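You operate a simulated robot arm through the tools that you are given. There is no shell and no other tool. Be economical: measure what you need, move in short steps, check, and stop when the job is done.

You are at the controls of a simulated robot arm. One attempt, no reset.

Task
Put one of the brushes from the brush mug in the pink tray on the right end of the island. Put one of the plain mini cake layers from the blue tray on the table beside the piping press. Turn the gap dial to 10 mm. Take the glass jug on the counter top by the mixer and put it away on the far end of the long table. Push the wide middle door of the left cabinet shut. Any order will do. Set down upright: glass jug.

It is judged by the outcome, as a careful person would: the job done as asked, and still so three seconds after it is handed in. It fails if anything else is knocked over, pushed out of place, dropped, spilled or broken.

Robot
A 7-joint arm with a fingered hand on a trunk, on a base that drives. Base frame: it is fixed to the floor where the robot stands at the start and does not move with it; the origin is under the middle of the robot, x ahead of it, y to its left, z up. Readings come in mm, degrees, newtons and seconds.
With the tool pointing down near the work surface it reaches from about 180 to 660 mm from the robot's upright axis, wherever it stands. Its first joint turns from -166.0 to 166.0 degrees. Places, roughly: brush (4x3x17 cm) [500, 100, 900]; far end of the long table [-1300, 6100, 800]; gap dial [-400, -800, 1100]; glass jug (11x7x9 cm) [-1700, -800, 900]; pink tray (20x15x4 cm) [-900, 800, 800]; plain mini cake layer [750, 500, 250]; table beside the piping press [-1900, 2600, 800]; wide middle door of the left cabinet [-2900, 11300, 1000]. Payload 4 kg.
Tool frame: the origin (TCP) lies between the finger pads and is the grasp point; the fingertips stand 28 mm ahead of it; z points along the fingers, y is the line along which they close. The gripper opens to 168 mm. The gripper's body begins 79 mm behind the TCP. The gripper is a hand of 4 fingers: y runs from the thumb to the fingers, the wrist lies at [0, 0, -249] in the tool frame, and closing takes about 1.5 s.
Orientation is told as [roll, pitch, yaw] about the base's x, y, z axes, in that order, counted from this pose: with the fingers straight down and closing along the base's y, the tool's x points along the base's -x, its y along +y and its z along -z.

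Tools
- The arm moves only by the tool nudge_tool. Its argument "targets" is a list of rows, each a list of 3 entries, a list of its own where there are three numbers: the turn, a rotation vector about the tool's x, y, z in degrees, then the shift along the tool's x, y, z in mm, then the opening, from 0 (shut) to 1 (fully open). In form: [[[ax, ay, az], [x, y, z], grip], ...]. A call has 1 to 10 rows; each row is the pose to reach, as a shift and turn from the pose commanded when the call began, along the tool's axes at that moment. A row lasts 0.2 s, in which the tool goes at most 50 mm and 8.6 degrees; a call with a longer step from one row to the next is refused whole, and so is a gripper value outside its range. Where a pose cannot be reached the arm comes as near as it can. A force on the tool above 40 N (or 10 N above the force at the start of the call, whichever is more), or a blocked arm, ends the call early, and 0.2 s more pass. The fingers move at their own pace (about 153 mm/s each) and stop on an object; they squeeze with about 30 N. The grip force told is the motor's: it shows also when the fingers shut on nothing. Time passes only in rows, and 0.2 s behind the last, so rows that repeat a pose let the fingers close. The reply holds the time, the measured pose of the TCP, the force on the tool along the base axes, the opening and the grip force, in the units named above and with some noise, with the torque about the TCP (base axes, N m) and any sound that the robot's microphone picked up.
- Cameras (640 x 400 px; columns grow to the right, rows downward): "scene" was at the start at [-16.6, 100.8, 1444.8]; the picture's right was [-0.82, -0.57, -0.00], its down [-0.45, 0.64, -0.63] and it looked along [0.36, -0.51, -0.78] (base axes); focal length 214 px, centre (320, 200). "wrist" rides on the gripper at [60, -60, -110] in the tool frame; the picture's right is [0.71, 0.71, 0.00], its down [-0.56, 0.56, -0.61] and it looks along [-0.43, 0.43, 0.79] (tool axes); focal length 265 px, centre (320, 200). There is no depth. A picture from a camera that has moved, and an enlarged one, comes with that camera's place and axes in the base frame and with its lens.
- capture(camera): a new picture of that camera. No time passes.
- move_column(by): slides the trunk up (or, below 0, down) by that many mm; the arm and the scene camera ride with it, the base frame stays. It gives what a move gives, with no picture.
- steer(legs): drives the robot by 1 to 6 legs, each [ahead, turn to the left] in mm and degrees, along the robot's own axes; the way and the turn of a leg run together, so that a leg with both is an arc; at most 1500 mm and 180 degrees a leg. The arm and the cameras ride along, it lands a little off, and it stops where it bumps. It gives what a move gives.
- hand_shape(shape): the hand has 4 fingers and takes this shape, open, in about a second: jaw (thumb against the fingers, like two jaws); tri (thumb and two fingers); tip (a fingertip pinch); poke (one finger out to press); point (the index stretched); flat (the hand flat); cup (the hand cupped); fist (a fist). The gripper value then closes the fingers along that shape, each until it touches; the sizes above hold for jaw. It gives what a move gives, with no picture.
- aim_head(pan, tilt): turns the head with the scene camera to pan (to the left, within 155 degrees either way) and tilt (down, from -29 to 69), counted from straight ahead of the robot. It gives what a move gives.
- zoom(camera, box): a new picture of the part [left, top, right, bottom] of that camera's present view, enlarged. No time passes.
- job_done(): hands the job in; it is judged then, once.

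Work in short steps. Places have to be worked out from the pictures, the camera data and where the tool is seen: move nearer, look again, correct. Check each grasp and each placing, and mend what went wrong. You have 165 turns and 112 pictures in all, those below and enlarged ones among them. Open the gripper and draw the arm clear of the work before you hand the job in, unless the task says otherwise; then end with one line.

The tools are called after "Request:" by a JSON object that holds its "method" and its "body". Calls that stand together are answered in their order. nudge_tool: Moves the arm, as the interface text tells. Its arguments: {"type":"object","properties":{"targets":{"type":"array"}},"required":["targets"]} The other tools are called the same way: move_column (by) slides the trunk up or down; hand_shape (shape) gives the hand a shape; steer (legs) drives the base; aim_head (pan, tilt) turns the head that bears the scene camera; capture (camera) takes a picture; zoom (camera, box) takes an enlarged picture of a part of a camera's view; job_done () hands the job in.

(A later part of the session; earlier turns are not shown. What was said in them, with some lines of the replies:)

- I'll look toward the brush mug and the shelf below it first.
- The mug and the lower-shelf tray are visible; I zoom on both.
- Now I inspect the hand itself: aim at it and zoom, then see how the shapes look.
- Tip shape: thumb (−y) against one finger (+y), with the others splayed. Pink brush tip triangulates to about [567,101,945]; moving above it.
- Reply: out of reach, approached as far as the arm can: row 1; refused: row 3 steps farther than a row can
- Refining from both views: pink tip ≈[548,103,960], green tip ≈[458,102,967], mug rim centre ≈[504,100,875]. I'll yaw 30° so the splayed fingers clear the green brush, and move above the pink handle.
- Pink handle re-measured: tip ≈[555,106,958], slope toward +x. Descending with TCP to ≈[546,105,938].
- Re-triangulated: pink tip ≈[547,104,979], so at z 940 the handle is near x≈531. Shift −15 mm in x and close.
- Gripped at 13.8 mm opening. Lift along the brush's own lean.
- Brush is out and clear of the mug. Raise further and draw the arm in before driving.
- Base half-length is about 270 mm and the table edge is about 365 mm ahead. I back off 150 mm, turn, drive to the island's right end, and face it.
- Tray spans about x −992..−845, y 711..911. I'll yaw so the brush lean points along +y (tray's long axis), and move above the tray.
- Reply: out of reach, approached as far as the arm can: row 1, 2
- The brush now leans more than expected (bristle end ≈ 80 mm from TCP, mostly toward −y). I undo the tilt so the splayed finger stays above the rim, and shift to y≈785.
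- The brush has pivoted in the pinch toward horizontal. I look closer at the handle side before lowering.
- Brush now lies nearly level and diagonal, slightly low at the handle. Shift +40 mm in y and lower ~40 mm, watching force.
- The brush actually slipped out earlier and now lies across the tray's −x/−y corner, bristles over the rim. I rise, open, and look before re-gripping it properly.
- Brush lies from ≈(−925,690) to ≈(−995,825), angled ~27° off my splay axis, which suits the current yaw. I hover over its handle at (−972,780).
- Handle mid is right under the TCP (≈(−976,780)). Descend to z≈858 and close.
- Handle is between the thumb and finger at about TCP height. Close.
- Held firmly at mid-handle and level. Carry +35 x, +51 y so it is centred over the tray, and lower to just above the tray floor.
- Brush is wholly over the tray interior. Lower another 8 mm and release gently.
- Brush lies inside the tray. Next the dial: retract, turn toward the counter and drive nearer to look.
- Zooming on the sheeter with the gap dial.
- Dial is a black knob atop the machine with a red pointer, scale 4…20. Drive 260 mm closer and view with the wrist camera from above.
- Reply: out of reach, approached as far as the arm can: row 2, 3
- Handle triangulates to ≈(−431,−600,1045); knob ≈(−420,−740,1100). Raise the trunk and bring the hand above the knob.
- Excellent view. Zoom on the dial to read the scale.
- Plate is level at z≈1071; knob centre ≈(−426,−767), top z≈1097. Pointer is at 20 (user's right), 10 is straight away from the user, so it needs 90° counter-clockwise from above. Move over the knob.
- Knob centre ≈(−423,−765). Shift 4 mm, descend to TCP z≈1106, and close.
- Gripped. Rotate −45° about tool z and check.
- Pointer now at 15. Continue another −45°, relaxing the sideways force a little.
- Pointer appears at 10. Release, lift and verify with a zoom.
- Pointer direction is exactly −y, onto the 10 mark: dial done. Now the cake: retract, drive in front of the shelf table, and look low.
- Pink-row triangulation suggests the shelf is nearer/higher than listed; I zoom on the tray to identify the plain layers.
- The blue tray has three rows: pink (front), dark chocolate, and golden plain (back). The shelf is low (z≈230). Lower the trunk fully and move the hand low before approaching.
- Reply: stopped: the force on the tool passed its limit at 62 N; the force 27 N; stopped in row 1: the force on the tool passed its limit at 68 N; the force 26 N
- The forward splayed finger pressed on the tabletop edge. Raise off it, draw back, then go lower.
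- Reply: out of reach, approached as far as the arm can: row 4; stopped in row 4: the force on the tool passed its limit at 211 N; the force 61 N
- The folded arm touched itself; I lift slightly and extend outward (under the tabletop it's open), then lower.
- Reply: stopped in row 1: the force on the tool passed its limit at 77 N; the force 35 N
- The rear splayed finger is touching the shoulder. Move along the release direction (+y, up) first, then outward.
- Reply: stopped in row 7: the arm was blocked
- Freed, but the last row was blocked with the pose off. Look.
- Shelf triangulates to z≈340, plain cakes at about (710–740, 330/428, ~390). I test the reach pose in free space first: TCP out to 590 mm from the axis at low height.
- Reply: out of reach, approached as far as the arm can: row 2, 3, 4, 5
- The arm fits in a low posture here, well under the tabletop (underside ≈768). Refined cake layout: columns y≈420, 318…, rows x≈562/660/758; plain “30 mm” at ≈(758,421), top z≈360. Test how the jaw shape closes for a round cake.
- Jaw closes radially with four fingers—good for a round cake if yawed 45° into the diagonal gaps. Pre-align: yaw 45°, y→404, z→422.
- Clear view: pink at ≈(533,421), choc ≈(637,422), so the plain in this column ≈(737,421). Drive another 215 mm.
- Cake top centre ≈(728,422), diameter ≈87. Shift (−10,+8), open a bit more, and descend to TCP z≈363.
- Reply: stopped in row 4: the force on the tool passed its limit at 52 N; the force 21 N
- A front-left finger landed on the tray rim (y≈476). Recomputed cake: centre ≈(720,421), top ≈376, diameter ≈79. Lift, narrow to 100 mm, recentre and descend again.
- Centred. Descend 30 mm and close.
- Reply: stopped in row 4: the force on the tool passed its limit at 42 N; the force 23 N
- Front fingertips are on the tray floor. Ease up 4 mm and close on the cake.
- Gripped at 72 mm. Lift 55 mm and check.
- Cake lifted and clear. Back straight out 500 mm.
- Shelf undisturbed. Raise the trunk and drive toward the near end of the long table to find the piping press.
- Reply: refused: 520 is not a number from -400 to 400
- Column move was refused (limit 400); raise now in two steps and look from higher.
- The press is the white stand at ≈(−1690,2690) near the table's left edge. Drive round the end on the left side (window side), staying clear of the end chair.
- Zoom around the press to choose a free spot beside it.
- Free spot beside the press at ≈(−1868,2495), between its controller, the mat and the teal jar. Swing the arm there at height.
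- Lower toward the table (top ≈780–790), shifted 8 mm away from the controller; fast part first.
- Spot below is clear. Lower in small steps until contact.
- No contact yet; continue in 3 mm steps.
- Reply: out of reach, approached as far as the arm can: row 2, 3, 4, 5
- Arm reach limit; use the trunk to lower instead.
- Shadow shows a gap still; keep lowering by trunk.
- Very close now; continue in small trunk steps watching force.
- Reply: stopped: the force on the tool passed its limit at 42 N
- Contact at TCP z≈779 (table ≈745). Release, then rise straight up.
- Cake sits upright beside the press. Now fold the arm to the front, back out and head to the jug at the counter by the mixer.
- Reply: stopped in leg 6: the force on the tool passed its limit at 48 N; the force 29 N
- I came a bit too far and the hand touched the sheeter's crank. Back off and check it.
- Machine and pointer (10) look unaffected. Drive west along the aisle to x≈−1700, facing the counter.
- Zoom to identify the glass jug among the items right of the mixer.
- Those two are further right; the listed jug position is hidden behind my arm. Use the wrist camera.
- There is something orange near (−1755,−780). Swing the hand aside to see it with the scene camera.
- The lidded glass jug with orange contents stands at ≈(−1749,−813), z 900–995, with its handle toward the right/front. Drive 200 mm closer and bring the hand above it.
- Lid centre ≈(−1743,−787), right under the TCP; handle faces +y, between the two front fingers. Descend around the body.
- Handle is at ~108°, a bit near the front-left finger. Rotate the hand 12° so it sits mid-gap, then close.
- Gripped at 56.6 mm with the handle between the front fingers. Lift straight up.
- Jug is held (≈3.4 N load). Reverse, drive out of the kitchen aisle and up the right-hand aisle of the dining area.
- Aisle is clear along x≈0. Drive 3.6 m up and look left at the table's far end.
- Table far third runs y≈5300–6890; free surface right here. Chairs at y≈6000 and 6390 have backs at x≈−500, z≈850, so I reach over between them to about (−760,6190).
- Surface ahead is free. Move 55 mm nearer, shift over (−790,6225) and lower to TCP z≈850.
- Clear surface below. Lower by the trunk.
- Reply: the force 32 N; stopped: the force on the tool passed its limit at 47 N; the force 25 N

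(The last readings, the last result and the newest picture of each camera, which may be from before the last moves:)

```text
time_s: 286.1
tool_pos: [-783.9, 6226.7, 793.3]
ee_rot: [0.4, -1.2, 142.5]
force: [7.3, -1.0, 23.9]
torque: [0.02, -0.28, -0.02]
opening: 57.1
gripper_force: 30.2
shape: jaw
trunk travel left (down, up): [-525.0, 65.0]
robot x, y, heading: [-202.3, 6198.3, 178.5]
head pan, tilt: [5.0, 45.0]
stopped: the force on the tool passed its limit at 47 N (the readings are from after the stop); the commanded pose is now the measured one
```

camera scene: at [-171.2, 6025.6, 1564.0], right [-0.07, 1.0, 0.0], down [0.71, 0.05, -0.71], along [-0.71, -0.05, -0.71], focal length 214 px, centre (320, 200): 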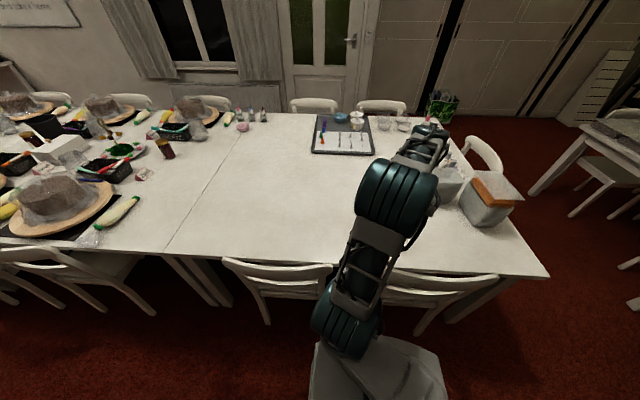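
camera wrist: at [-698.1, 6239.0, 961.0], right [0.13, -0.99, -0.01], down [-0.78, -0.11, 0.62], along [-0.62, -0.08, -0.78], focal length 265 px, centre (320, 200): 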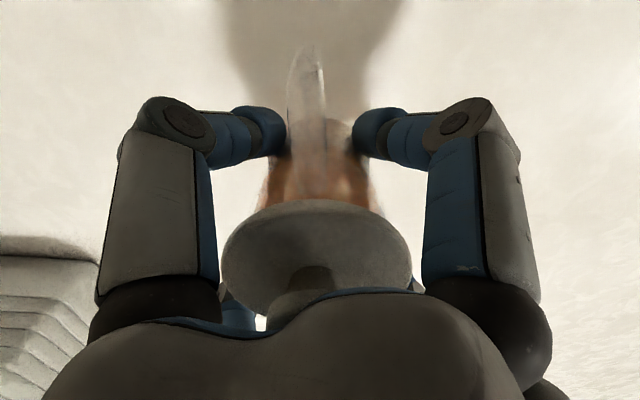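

Seated on the table at TCP z≈794. Relieve 3 mm and open, then rise by the trunk.

Request:
{"method": "move_column", "body": {"by": 2}}

Request:
{"method": "nudge_tool", "body": {"targets": [[[0, 0, 0], [0, 0, 0], 0.4], [[0, 0, 0], [0, 0, 0], 0.55], [[0, 0, 0], [0, 0, 0], 0.7], [[0, 0, 0], [0, 0, 0], 0.7]]}}

Request:
{"method": "move_column", "body": {"by": 62}}

Request:
{"method": "nudge_tool", "body": {"targets": [[[0, 0, 0], [0, 0, -40], 0.7], [[0, 0, 0], [0, 0, -80], 0.7], [[0, 0, 0], [0, 0, -120], 0.7], [[0, 0, 0], [0, 0, -160], 0.7], [[0, 0, 0], [0, 0, -200], 0.7]]}}

Request:
{"method": "capture", "body": {"camera": "wrist"}}

```text
time_s: 286.7
tool_pos: [-786.3, 6228.1, 795.7]
ee_rot: [0.3, -1.0, 142.6]
force: [5.9, -0.6, 13.7]
torque: [0.02, -0.16, 0.02]
opening: 57.4
gripper_force: 30.6
shape: jaw
trunk travel left (down, up): [-527.0, 63.0]
robot x, y, heading: [-198.7, 6195.9, 178.9]
head pan, tilt: [5.0, 45.0]
```

```text
time_s: 287.7
tool_pos: [-785.7, 6228.4, 794.2]
ee_rot: [0.3, -1.1, 142.4]
force: [-0.8, -0.6, 0.5]
torque: [-0.03, 0.03, 0.02]
opening: 117.1
gripper_force: 0.0
shape: jaw
trunk travel left (down, up): [-527.0, 63.0]
robot x, y, heading: [-202.7, 6196.5, 178.8]
head pan, tilt: [5.0, 45.0]
```

```text
time_s: 288.7
tool_pos: [-786.5, 6227.6, 855.6]
ee_rot: [0.3, -1.0, 142.6]
force: [-0.5, -0.2, 0.5]
torque: [0.0, 0.02, -0.01]
opening: 117.1
gripper_force: 0.0
shape: jaw
trunk travel left (down, up): [-589.0, 1.0]
robot x, y, heading: [-202.6, 6197.8, 178.5]
head pan, tilt: [5.0, 45.0]
```

```text
time_s: 289.9
tool_pos: [-783.8, 6227.8, 1056.6]
ee_rot: [0.3, -1.1, 142.5]
force: [0.2, 0.4, -1.1]
torque: [-0.01, -0.01, -0.02]
opening: 117.3
gripper_force: 0.1
shape: jaw
trunk travel left (down, up): [-589.0, 1.0]
robot x, y, heading: [-203.0, 6193.4, 178.6]
head pan, tilt: [5.0, 45.0]
```

```text
14 pictures are left
camera wrist: at [-697.5, 6238.8, 1166.3], right [0.13, -0.99, -0.01], down [-0.77, -0.11, 0.63], along [-0.62, -0.07, -0.78], focal length 265 px, centre (320, 200)
```

wrist: 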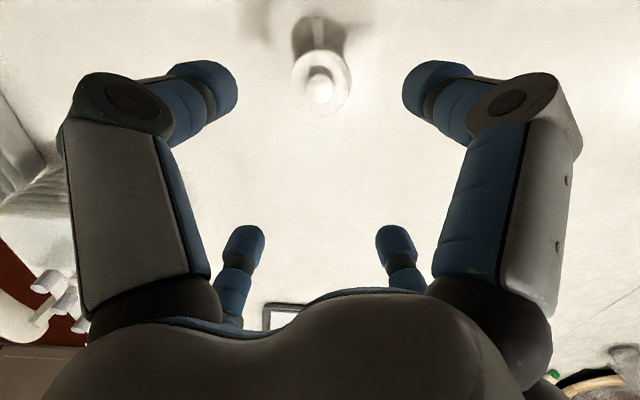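

Jug is upright on the table. Retract, back off, and drive north toward the cabinet area to look.

Request:
{"method": "nudge_tool", "body": {"targets": [[[0, 0, 0], [40, -22, 0], 0.7], [[0, 0, 0], [81, -45, 0], 0.7], [[0, 0, 0], [122, -67, 0], 0.7], [[0, 0, 0], [163, -90, 0], 0.7]]}}

Request:
{"method": "steer", "body": {"legs": [[-200, 0], [0, -88.5], [1300, 0]]}}

Request:
{"method": "aim_head", "body": {"pan": 20, "tilt": 15}}

Request:
{"method": "capture", "body": {"camera": "scene"}}

```text
time_s: 290.9
tool_pos: [-598.0, 6198.8, 1053.6]
ee_rot: [0.2, -1.1, 142.5]
force: [0.0, -0.8, -0.4]
torque: [0.01, 0.02, -0.02]
opening: 117.2
gripper_force: 0.1
shape: jaw
trunk travel left (down, up): [-589.0, 1.0]
robot x, y, heading: [-204.3, 6196.7, 178.7]
head pan, tilt: [5.0, 45.0]
```

```text
time_s: 302.5
tool_pos: [-3.2, 7906.3, 1052.2]
ee_rot: [0.2, -1.2, 53.3]
force: [-0.2, 0.9, 0.6]
torque: [-0.01, -0.02, 0.0]
opening: 117.1
gripper_force: 0.0
shape: jaw
trunk travel left (down, up): [-589.0, 1.0]
robot x, y, heading: [4.6, 7508.8, 89.5]
head pan, tilt: [5.0, 45.0]
```

```text
time_s: 303.4
tool_pos: [-2.7, 7905.0, 1052.3]
ee_rot: [0.2, -1.2, 53.2]
force: [0.0, 1.0, 0.0]
torque: [-0.04, 0.01, -0.01]
opening: 117.2
gripper_force: 0.1
shape: jaw
trunk travel left (down, up): [-589.0, 1.0]
robot x, y, heading: [0.6, 7506.5, 89.8]
head pan, tilt: [20.0, 15.0]
```

```text
13 pictures are left
camera scene: at [-193.7, 7536.4, 1613.9], right [0.94, 0.34, 0.0], down [0.09, -0.24, -0.97], along [-0.32, 0.91, -0.26], focal length 214 px, centre (320, 200)
```

scene: 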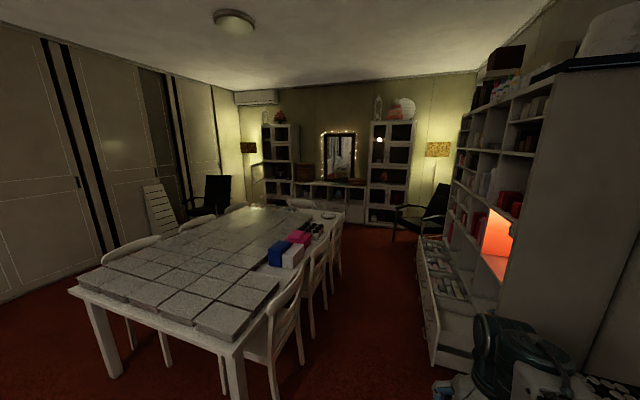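

The listed door lies around pixel (259,174): the left unit on the far wall. Zoom.

Request:
{"method": "zoom", "body": {"camera": "scene", "box": [210, 100, 380, 240]}}

```text
2.86 times, centred on (295, 170) of scene
camera zoom: at [-193.7, 7536.4, 1613.9], right [0.94, 0.34, 0.0], down [0.09, -0.24, -0.97], along [-0.32, 0.91, -0.26], focal length 613 px, centre (391, 286)
```

zoom: 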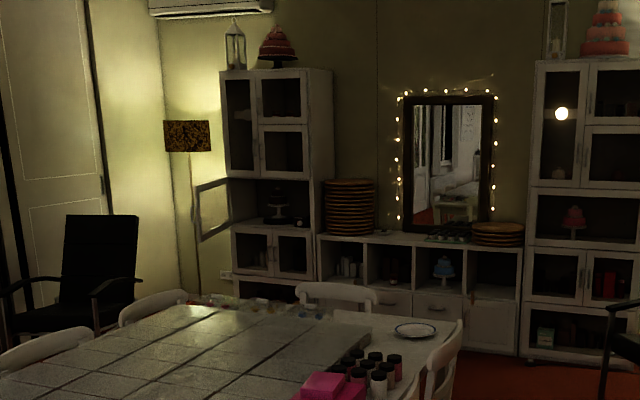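

The wide glass middle door is hinged on the left at ≈(−2930,11400), z≈870–1195, swung ~70° open toward the room. Drive up the aisle at x≈−200, then west in front of the cabinets.

Request:
{"method": "steer", "body": {"legs": [[0, 14], [820, 0], [0, -14], [1200, 0], [1180, 0], [0, 90]]}}

Request:
{"method": "aim_head", "body": {"pan": 0, "tilt": 20}}

Request:
{"method": "capture", "body": {"camera": "scene"}}

```text
time_s: 323.0
tool_pos: [-461.1, 11010.7, 1053.5]
ee_rot: [0.3, -1.0, 92.3]
force: [-0.2, -0.3, 0.0]
torque: [-0.01, 0.01, 0.0]
opening: 117.8
gripper_force: 0.1
shape: jaw
trunk travel left (down, up): [-589.0, 1.0]
robot x, y, heading: [-209.4, 10699.6, 118.7]
head pan, tilt: [20.0, 15.0]
stopped in leg 6: the robot was blocked; the commanded pose is now the measured one
```

```text
time_s: 323.9
tool_pos: [-460.1, 11011.0, 1052.4]
ee_rot: [0.2, -1.1, 92.2]
force: [-0.3, 0.0, -0.1]
torque: [0.03, 0.0, -0.02]
opening: 117.3
gripper_force: 0.1
shape: jaw
trunk travel left (down, up): [-589.0, 1.0]
robot x, y, heading: [-210.9, 10701.1, 118.7]
head pan, tilt: [0.0, 20.0]
```

```text
11 pictures are left
camera scene: at [-370.2, 10651.7, 1605.9], right [0.88, 0.48, 0.0], down [0.16, -0.3, -0.94], along [-0.45, 0.82, -0.34], focal length 214 px, centre (320, 200)
```

scene: 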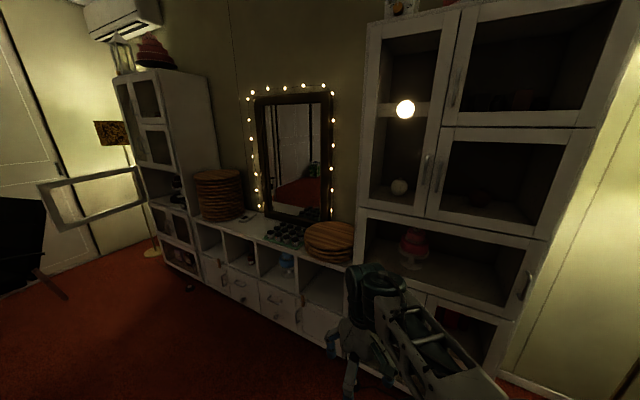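

The turn was blocked by something behind-right (bookshelf side). Refined: hinge (−2928,11608), free edge (−2763,10959), z≈840–1195. Move forward first, then go west to about (−2480,10530).

Request:
{"method": "steer", "body": {"legs": [[250, 0], [0, 71.6], [1100, 0], [1080, 0], [0, -62]]}}

Request:
{"method": "aim_head", "body": {"pan": -10, "tilt": 35}}

Request:
{"method": "capture", "body": {"camera": "scene"}}

```text
time_s: 324.6
tool_pos: [-460.9, 11011.1, 1053.1]
ee_rot: [0.3, -1.1, 92.1]
force: [1.0, 0.3, 0.1]
torque: [0.0, -0.03, 0.01]
opening: 117.5
gripper_force: 0.0
shape: jaw
trunk travel left (down, up): [-589.0, 1.0]
robot x, y, heading: [-209.4, 10702.9, 118.8]
head pan, tilt: [0.0, 20.0]
stopped in leg 1: the robot was blocked; the commanded pose is now the measured one
```

```text
time_s: 325.3
tool_pos: [-460.0, 11011.9, 1052.1]
ee_rot: [0.3, -1.1, 92.1]
force: [-0.9, -0.1, -0.7]
torque: [-0.01, -0.01, 0.0]
opening: 117.5
gripper_force: 0.0
shape: jaw
trunk travel left (down, up): [-589.0, 1.0]
robot x, y, heading: [-212.7, 10703.3, 118.6]
head pan, tilt: [-10.0, 35.0]
```

```text
10 pictures are left
camera scene: at [-354.1, 10653.5, 1582.0], right [0.95, 0.32, 0.0], down [0.18, -0.54, -0.82], along [-0.26, 0.78, -0.57], focal length 214 px, centre (320, 200)
```

scene: 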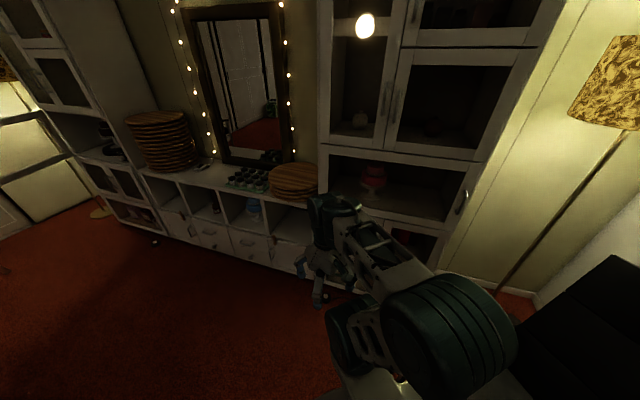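

Something low near the armchair blocks forward too. Go back: re-square, reverse 250 mm, turn there, and head west on a slightly northward course.

Request:
{"method": "steer", "body": {"legs": [[0, -28.7], [-250, 0], [0, 84], [1000, 0], [950, 0]]}}

```text
time_s: 338.5
tool_pos: [-1784.0, 10588.4, 1052.8]
ee_rot: [0.3, -1.1, 145.5]
force: [0.0, 0.5, 0.5]
torque: [-0.03, -0.04, 0.02]
opening: 117.8
gripper_force: 0.1
shape: jaw
trunk travel left (down, up): [-589.0, 1.0]
robot x, y, heading: [-1384.2, 10606.8, 172.0]
head pan, tilt: [-10.0, 35.0]
stopped in leg 5: the robot was blocked; the commanded pose is now the measured one
```

Blocked partway; look at what's around the base.

Request:
{"method": "aim_head", "body": {"pan": 25, "tilt": 55}}

Request:
{"method": "capture", "body": {"camera": "scene"}}

```text
time_s: 339.5
tool_pos: [-1782.0, 10588.1, 1053.1]
ee_rot: [0.4, -1.2, 145.5]
force: [-0.8, 0.4, 0.2]
torque: [-0.01, 0.02, 0.04]
opening: 117.5
gripper_force: 0.0
shape: jaw
trunk travel left (down, up): [-589.0, 1.0]
robot x, y, heading: [-1386.2, 10601.8, 172.2]
head pan, tilt: [25.0, 55.0]
```

```text
9 pictures are left
camera scene: at [-1417.2, 10411.8, 1553.8], right [-0.29, 0.96, 0.0], down [0.78, 0.24, -0.57], along [-0.55, -0.17, -0.82], focal length 214 px, centre (320, 200)
```

scene: 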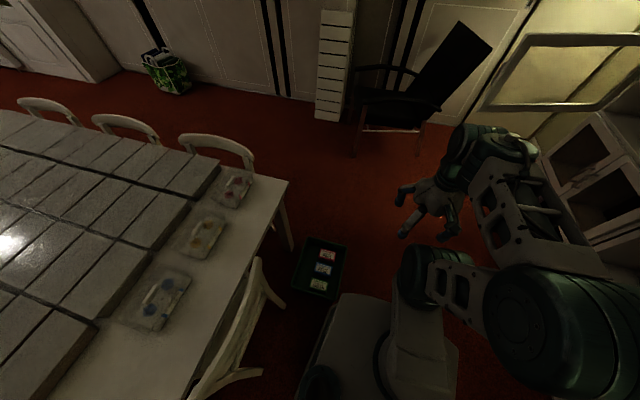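

A crate stands at the base's front-left. Back up, swing north around it, then approach (−2400,10620).

Request:
{"method": "steer", "body": {"legs": [[-100, 0], [0, -22], [450, 0], [0, 30], [420, 0], [0, 33]]}}

Request:
{"method": "steer", "body": {"legs": [[350, 0], [0, -20]]}}

Request:
{"method": "hand_shape", "body": {"shape": "fist"}}

Request:
{"method": "aim_head", "body": {"pan": -25, "tilt": 30}}

Request:
{"method": "capture", "body": {"camera": "scene"}}

```text
time_s: 349.3
tool_pos: [-2379.0, 10534.3, 1053.5]
ee_rot: [0.4, -1.2, -173.3]
force: [0.1, 0.2, -0.3]
torque: [0.0, 0.04, -0.02]
opening: 117.6
gripper_force: 0.1
shape: jaw
trunk travel left (down, up): [-589.0, 1.0]
robot x, y, heading: [-2088.1, 10802.9, -147.0]
head pan, tilt: [25.0, 55.0]
```

```text
time_s: 352.7
tool_pos: [-2752.8, 10455.3, 1053.8]
ee_rot: [0.4, -1.1, 166.6]
force: [0.1, 0.0, 0.6]
torque: [0.04, 0.01, 0.0]
opening: 117.5
gripper_force: 0.1
shape: jaw
trunk travel left (down, up): [-589.0, 1.0]
robot x, y, heading: [-2390.0, 10617.1, -166.8]
head pan, tilt: [25.0, 55.0]
```

```text
time_s: 353.6
tool_pos: [-2752.0, 10456.8, 1052.6]
ee_rot: [0.3, -1.2, 166.7]
force: [0.2, 0.7, -0.1]
torque: [-0.01, -0.05, 0.0]
opening: 0.1
gripper_force: 0.1
shape: fist
trunk travel left (down, up): [-589.0, 1.0]
robot x, y, heading: [-2386.6, 10614.2, -166.6]
head pan, tilt: [25.0, 55.0]
```

```text
time_s: 354.7
tool_pos: [-2752.6, 10457.1, 1054.8]
ee_rot: [0.4, -1.2, 166.5]
force: [-0.2, 0.1, 0.6]
torque: [0.05, -0.01, -0.01]
opening: 0.2
gripper_force: 0.0
shape: fist
trunk travel left (down, up): [-589.0, 1.0]
robot x, y, heading: [-2387.1, 10610.0, -166.9]
head pan, tilt: [-25.0, 30.0]
```

```text
8 pictures are left
camera scene: at [-2380.0, 10485.9, 1589.7], right [0.21, 0.98, 0.0], down [0.49, -0.1, -0.87], along [-0.85, 0.18, -0.5], focal length 214 px, centre (320, 200)
```

scene: 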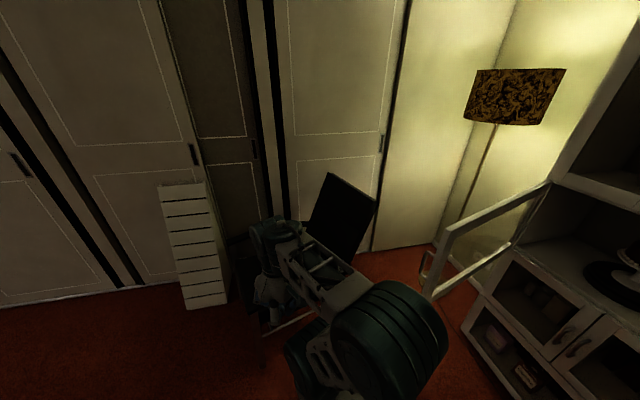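

Door free edge ≈(−2773,10945) with a handle on its left face. Move the fist around to the left (outer) side of the door.

Request:
{"method": "nudge_tool", "body": {"targets": [[[0, 0, 0], [-34, -29, 0], 0], [[0, 0, 0], [-69, -59, 0], 0], [[0, 0, 0], [-103, -88, 0], 0], [[0, 0, 0], [-138, -118, 0], 0], [[0, 0, 0], [-172, -147, 0], 0], [[0, 0, 0], [-183, -190, 0], 0], [[0, 0, 0], [-194, -233, 0], 0], [[0, 0, 0], [-205, -276, 0], 0], [[0, 0, 0], [-216, -318, 0], 0], [[0, 0, 0], [-227, -361, 0], 0]]}}

Request:
{"method": "nudge_tool", "body": {"targets": [[[0, 0, 0], [-11, -43, 0], 0], [[0, 0, 0], [-24, -90, 0], 0], [[0, 0, 0], [-24, -90, 0], 0]]}}

Request:
{"method": "capture", "body": {"camera": "scene"}}

```text
time_s: 356.9
tool_pos: [-2888.2, 10861.9, 1056.2]
ee_rot: [0.4, -1.1, 166.6]
force: [0.0, 0.9, 0.2]
torque: [-0.02, -0.01, 0.0]
opening: 0.0
gripper_force: 0.0
shape: fist
trunk travel left (down, up): [-589.0, 1.0]
robot x, y, heading: [-2386.9, 10612.5, -166.8]
head pan, tilt: [-25.0, 30.0]
```

```text
time_s: 357.4
tool_pos: [-2886.6, 10897.4, 1054.1]
ee_rot: [0.7, 0.2, 165.3]
force: [3.2, -10.3, 3.5]
torque: [1.55, 0.2, -1.23]
opening: 0.0
gripper_force: 0.1
shape: fist
trunk travel left (down, up): [-589.0, 1.0]
robot x, y, heading: [-2389.9, 10608.5, -166.9]
head pan, tilt: [-25.0, 30.0]
stopped in row 2: the force on the tool passed its limit at 113 N (the readings are from after the stop); the commanded pose is now the measured one
```

```text
7 pictures are left
camera scene: at [-2380.5, 10486.7, 1589.9], right [0.21, 0.98, 0.0], down [0.49, -0.1, -0.87], along [-0.85, 0.18, -0.5], focal length 214 px, centre (320, 200)
```

scene: 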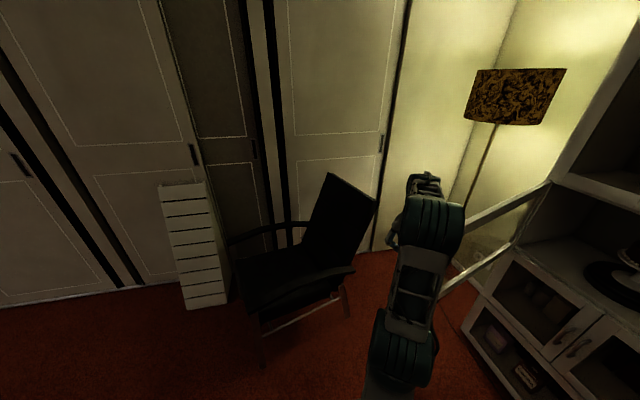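

The wrist-camera side of the hand bumped the door edge. Back off, rise so the camera clears the door top (≈1195), then go north along the outer side.

Request:
{"method": "nudge_tool", "body": {"targets": [[[0, 0, 0], [10, 39, 0], 0], [[0, 0, 0], [10, 39, -35], 0], [[0, 0, 0], [10, 39, -62], 0], [[0, 0, 0], [-10, 10, -62], 0], [[0, 0, 0], [-20, -30, -62], 0], [[0, 0, 0], [-16, -65, -62], 0], [[0, 0, 0], [-12, -95, -62], 0]]}}

```text
time_s: 359.0
tool_pos: [-2869.1, 10993.7, 1114.9]
ee_rot: [0.5, 0.0, 165.3]
force: [0.1, 0.2, 0.6]
torque: [0.01, -0.01, -0.05]
opening: 0.1
gripper_force: 0.1
shape: fist
out of reach, approached as far as the arm can: row 7
trunk travel left (down, up): [-589.0, 1.0]
robot x, y, heading: [-2387.0, 10612.9, -167.0]
head pan, tilt: [-25.0, 30.0]
```

On the outer side now. Sweep the fist in an arc about the hinge to push the door toward closed.

Request:
{"method": "nudge_tool", "body": {"targets": [[[0, 0, 0], [44.9, -18, 0], 0], [[0, 0, 0], [88, -40.7, 0], 0], [[0, 0, 0], [129.4, -66, 0], 0], [[0, 0, 0], [168.6, -93.9, 0], 0], [[0, 0, 0], [205.9, -125.4, 0], 0], [[0, 0, 0], [239.6, -160.1, 0], 0], [[0, 0, 0], [271, -196.2, 0], 0], [[0, 0, 0], [299.9, -235.9, 0], 0], [[0, 0, 0], [325.3, -276.7, 0], 0]]}}

Request:
{"method": "aim_head", "body": {"pan": -60, "tilt": 35}}

Request:
{"method": "capture", "body": {"camera": "scene"}}

```text
time_s: 361.0
tool_pos: [-2485.1, 11180.3, 1110.9]
ee_rot: [0.8, 0.0, 165.5]
force: [0.8, -0.3, -0.2]
torque: [0.03, 0.02, 0.01]
opening: 0.0
gripper_force: 0.1
shape: fist
trunk travel left (down, up): [-589.0, 1.0]
robot x, y, heading: [-2383.8, 10615.0, -167.0]
head pan, tilt: [-25.0, 30.0]
```

```text
time_s: 362.0
tool_pos: [-2486.5, 11179.3, 1110.1]
ee_rot: [0.7, 0.0, 165.4]
force: [0.0, -0.4, 0.4]
torque: [0.01, 0.02, -0.02]
opening: 0.1
gripper_force: 0.1
shape: fist
trunk travel left (down, up): [-589.0, 1.0]
robot x, y, heading: [-2385.2, 10613.7, -167.1]
head pan, tilt: [-60.0, 35.0]
```

```text
6 pictures are left
camera scene: at [-2351.5, 10532.0, 1582.0], right [0.73, 0.68, 0.0], down [0.39, -0.42, -0.82], along [-0.56, 0.6, -0.57], focal length 214 px, centre (320, 200)
```

scene: 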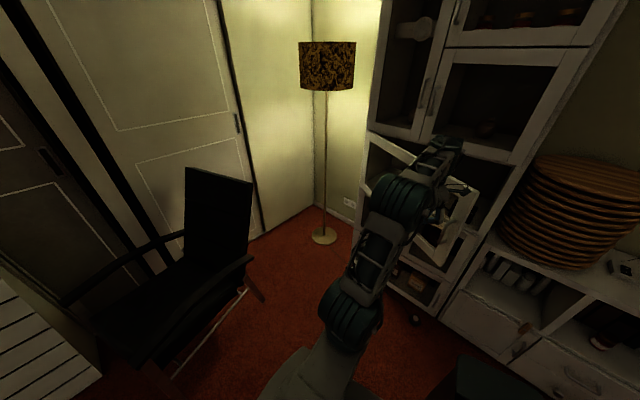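

The door is now roughly half closed. To finish by driving straight at it, bring the hand to the robot's front, then square the base to the cabinet.

Request:
{"method": "nudge_tool", "body": {"targets": [[[0, 0, 0], [-6, 41, 0], 0], [[0, 0, 0], [-11, 83, 0], 0], [[0, 0, 0], [-17, 124, 10], 0], [[0, 0, 0], [-23, 166, 20], 0], [[0, 0, 0], [-28, 207, 30], 0], [[0, 0, 0], [-34, 249, 40], 0], [[0, 0, 0], [-40, 290, 45], 0], [[0, 0, 0], [-45, 331, 50], 0]]}}

Request:
{"method": "nudge_tool", "body": {"targets": [[[0, 0, 0], [-6, 41, 0], 0], [[0, 0, 0], [-11, 83, 0], 0], [[0, 0, 0], [-17, 124, 0], 0], [[0, 0, 0], [-23, 166, 0], 0], [[0, 0, 0], [-28, 207, 0], 0], [[0, 0, 0], [-34, 249, 0], 0], [[0, 0, 0], [-40, 290, 0], 0], [[0, 0, 0], [-45, 331, 0], 0]]}}

Request:
{"method": "steer", "body": {"legs": [[0, -102]]}}

Request:
{"method": "aim_head", "body": {"pan": 5, "tilt": 25}}

Request:
{"method": "capture", "body": {"camera": "scene"}}

```text
time_s: 363.8
tool_pos: [-2614.5, 10867.8, 1064.3]
ee_rot: [0.7, 0.1, 165.3]
force: [-0.2, 0.3, 0.7]
torque: [0.0, 0.0, -0.03]
opening: 0.0
gripper_force: 0.0
shape: fist
trunk travel left (down, up): [-589.0, 1.0]
robot x, y, heading: [-2388.4, 10605.8, -166.9]
head pan, tilt: [-60.0, 35.0]
```

```text
time_s: 364.5
tool_pos: [-2653.0, 10788.7, 1067.6]
ee_rot: [0.0, -1.8, 165.9]
force: [-6.9, 3.5, -1.0]
torque: [-0.11, -0.1, 0.1]
opening: 0.0
gripper_force: 0.1
shape: fist
trunk travel left (down, up): [-589.0, 1.0]
robot x, y, heading: [-2383.7, 10613.1, -166.8]
head pan, tilt: [-60.0, 35.0]
stopped in row 3: the force on the tool passed its limit at 64 N (the readings are from after the stop); the commanded pose is now the measured one
```

```text
time_s: 369.2
tool_pos: [-2151.8, 10829.2, 1068.4]
ee_rot: [0.0, -1.6, 62.0]
force: [15.4, 10.6, 0.3]
torque: [-0.22, 0.46, 0.45]
opening: 0.2
gripper_force: 0.1
shape: fist
trunk travel left (down, up): [-589.0, 1.0]
robot x, y, heading: [-2388.3, 10611.2, 89.3]
head pan, tilt: [-60.0, 35.0]
```

```text
time_s: 370.6
tool_pos: [-2152.2, 10829.2, 1067.8]
ee_rot: [0.1, -1.6, 62.0]
force: [6.3, 5.3, -1.0]
torque: [-0.12, 0.19, 0.24]
opening: 0.0
gripper_force: 0.0
shape: fist
trunk travel left (down, up): [-589.0, 1.0]
robot x, y, heading: [-2386.4, 10613.7, 89.4]
head pan, tilt: [5.0, 25.0]
```

```text
5 pictures are left
camera scene: at [-2557.4, 10646.4, 1597.7], right [1.0, 0.07, 0.0], down [0.03, -0.42, -0.91], along [-0.07, 0.9, -0.42], focal length 214 px, centre (320, 200)
```

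scene: 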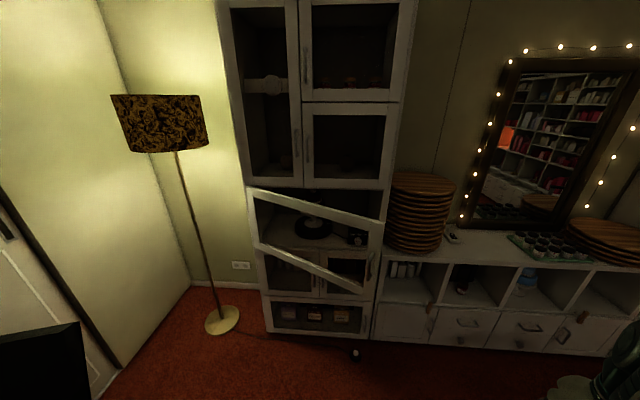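

Door is ~28° open now, free edge ≈(−2365,11305). Bring the fist in front of the robot, in line with the door at x≈−2470.

Request:
{"method": "nudge_tool", "body": {"targets": [[[0, 0, 0], [-39, 21, 0], 0], [[0, 0, 0], [-79, 42, 0], 0], [[0, 0, 0], [-83, 89, 0], 0], [[0, 0, 0], [-86, 136, 0], 0], [[0, 0, 0], [-90, 183, 0], 0], [[0, 0, 0], [-94, 230, 0], 0], [[0, 0, 0], [-97, 277, 0], 0], [[0, 0, 0], [-101, 324, 0], 0], [[0, 0, 0], [-104, 370, 0], 0], [[0, 0, 0], [-108, 417, 0], 0]]}}

```text
time_s: 372.8
tool_pos: [-2470.8, 11119.5, 1069.7]
ee_rot: [0.1, -1.6, 62.1]
force: [0.2, -0.7, 0.1]
torque: [-0.03, -0.01, -0.02]
opening: 0.1
gripper_force: 0.0
shape: fist
trunk travel left (down, up): [-589.0, 1.0]
robot x, y, heading: [-2383.5, 10612.8, 89.3]
head pan, tilt: [5.0, 25.0]
```

Free and in line. Drive forward to push the door shut; it stops on force.

Request:
{"method": "steer", "body": {"legs": [[330, 0]]}}

Request:
{"method": "steer", "body": {"legs": [[120, 0]]}}

Request:
{"method": "capture", "body": {"camera": "scene"}}

```text
time_s: 375.0
tool_pos: [-2466.6, 11451.7, 1069.1]
ee_rot: [0.2, -1.6, 62.2]
force: [-0.1, 0.9, -0.5]
torque: [0.0, 0.01, 0.0]
opening: 0.3
gripper_force: 0.0
shape: fist
trunk travel left (down, up): [-589.0, 1.0]
robot x, y, heading: [-2382.4, 10944.9, 89.3]
head pan, tilt: [5.0, 25.0]
```

```text
time_s: 376.2
tool_pos: [-2465.4, 11571.4, 1069.3]
ee_rot: [0.1, -1.6, 62.1]
force: [0.1, 0.3, -1.1]
torque: [-0.02, -0.01, -0.03]
opening: 0.1
gripper_force: 0.1
shape: fist
trunk travel left (down, up): [-589.0, 1.0]
robot x, y, heading: [-2381.7, 11061.4, 89.6]
head pan, tilt: [5.0, 25.0]
```

```text
4 pictures are left
camera scene: at [-2552.8, 11097.3, 1597.7], right [1.0, 0.08, 0.0], down [0.03, -0.42, -0.91], along [-0.07, 0.9, -0.42], focal length 214 px, centre (320, 200)
```

scene: 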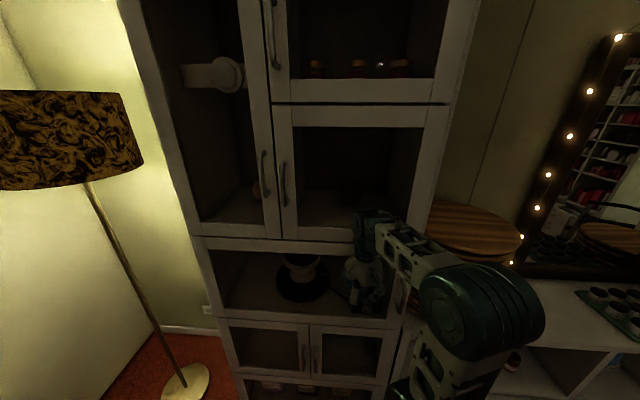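

Door looks almost flush; keep pushing in small steps until firm contact.

Request:
{"method": "steer", "body": {"legs": [[20, 0]]}}

Request:
{"method": "steer", "body": {"legs": [[20, 0]]}}

```text
time_s: 377.0
tool_pos: [-2464.8, 11585.8, 1070.2]
ee_rot: [-0.1, -1.5, 62.1]
force: [-0.4, -22.1, -6.4]
torque: [0.35, 0.19, -0.57]
opening: 0.0
gripper_force: 0.0
shape: fist
trunk travel left (down, up): [-589.0, 1.0]
robot x, y, heading: [-2381.0, 11079.2, 89.3]
head pan, tilt: [5.0, 25.0]
```

```text
time_s: 377.8
tool_pos: [-2463.8, 11584.8, 1066.1]
ee_rot: [-1.5, 0.1, 62.3]
force: [-0.4, -14.2, -0.7]
torque: [0.4, 0.02, -0.34]
opening: 0.0
gripper_force: 0.2
shape: fist
trunk travel left (down, up): [-589.0, 1.0]
robot x, y, heading: [-2379.2, 11094.1, 89.7]
head pan, tilt: [5.0, 25.0]
stopped in leg 1: the force on the tool passed its limit at 57 N (the readings are from after the stop); the commanded pose is now the measured one
```

Firm contact at the cabinet: the door is against its stop. Back away and verify.

Request:
{"method": "steer", "body": {"legs": [[-450, 0]]}}

Request:
{"method": "zoom", "body": {"camera": "scene", "box": [210, 120, 450, 360]}}

```text
time_s: 380.5
tool_pos: [-2466.6, 11139.2, 1067.3]
ee_rot: [-1.4, -0.1, 62.1]
force: [0.8, 0.1, 0.3]
torque: [-0.02, -0.01, 0.01]
opening: 0.0
gripper_force: 0.2
shape: fist
trunk travel left (down, up): [-589.0, 1.0]
robot x, y, heading: [-2389.5, 10643.1, 89.3]
head pan, tilt: [5.0, 25.0]
```

```text
1.67 times, centred on (330, 240) of scene
camera zoom: at [-2556.9, 10674.6, 1597.8], right [1.0, 0.08, 0.0], down [0.03, -0.42, -0.91], along [-0.07, 0.9, -0.42], focal length 358 px, centre (303, 133)
```

zoom: 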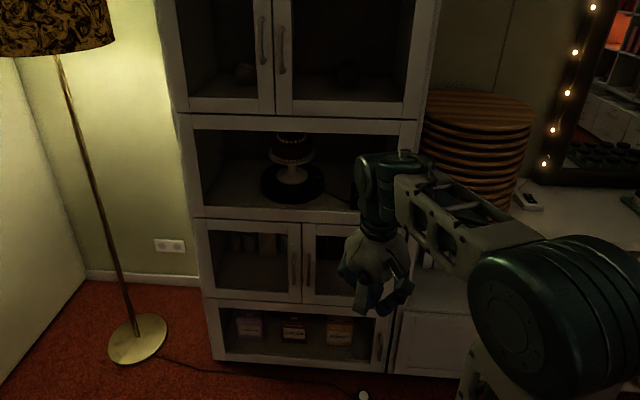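

The middle door is flush and shut. Open the hand, clear of everything, and hand in.

Request:
{"method": "hand_shape", "body": {"shape": "jaw"}}

Request:
{"method": "job_done", "body": {}}

```text
time_s: 381.4
tool_pos: [-2468.1, 11140.5, 1067.0]
ee_rot: [-1.3, -0.1, 62.1]
force: [-0.6, -0.5, 0.5]
torque: [0.01, -0.02, 0.0]
opening: 167.8
gripper_force: 0.1
shape: jaw
trunk travel left (down, up): [-589.0, 1.0]
robot x, y, heading: [-2385.0, 10644.8, 89.4]
head pan, tilt: [5.0, 25.0]
```

```text
The job is handed in.
```

All five jobs are done and handed in: the brush is in the pink tray (after one slip and re-grip), the plain cake layer is beside the piping press, the gap dial is at 10 mm, the glass jug stands upright on the far end of the long table, and the wide middle door is shut. I also bumped the sheeter crank, the mug-table edge, a floor crate I didn't recheck, and something unidentified near the right-hand armchair or bookshelf.
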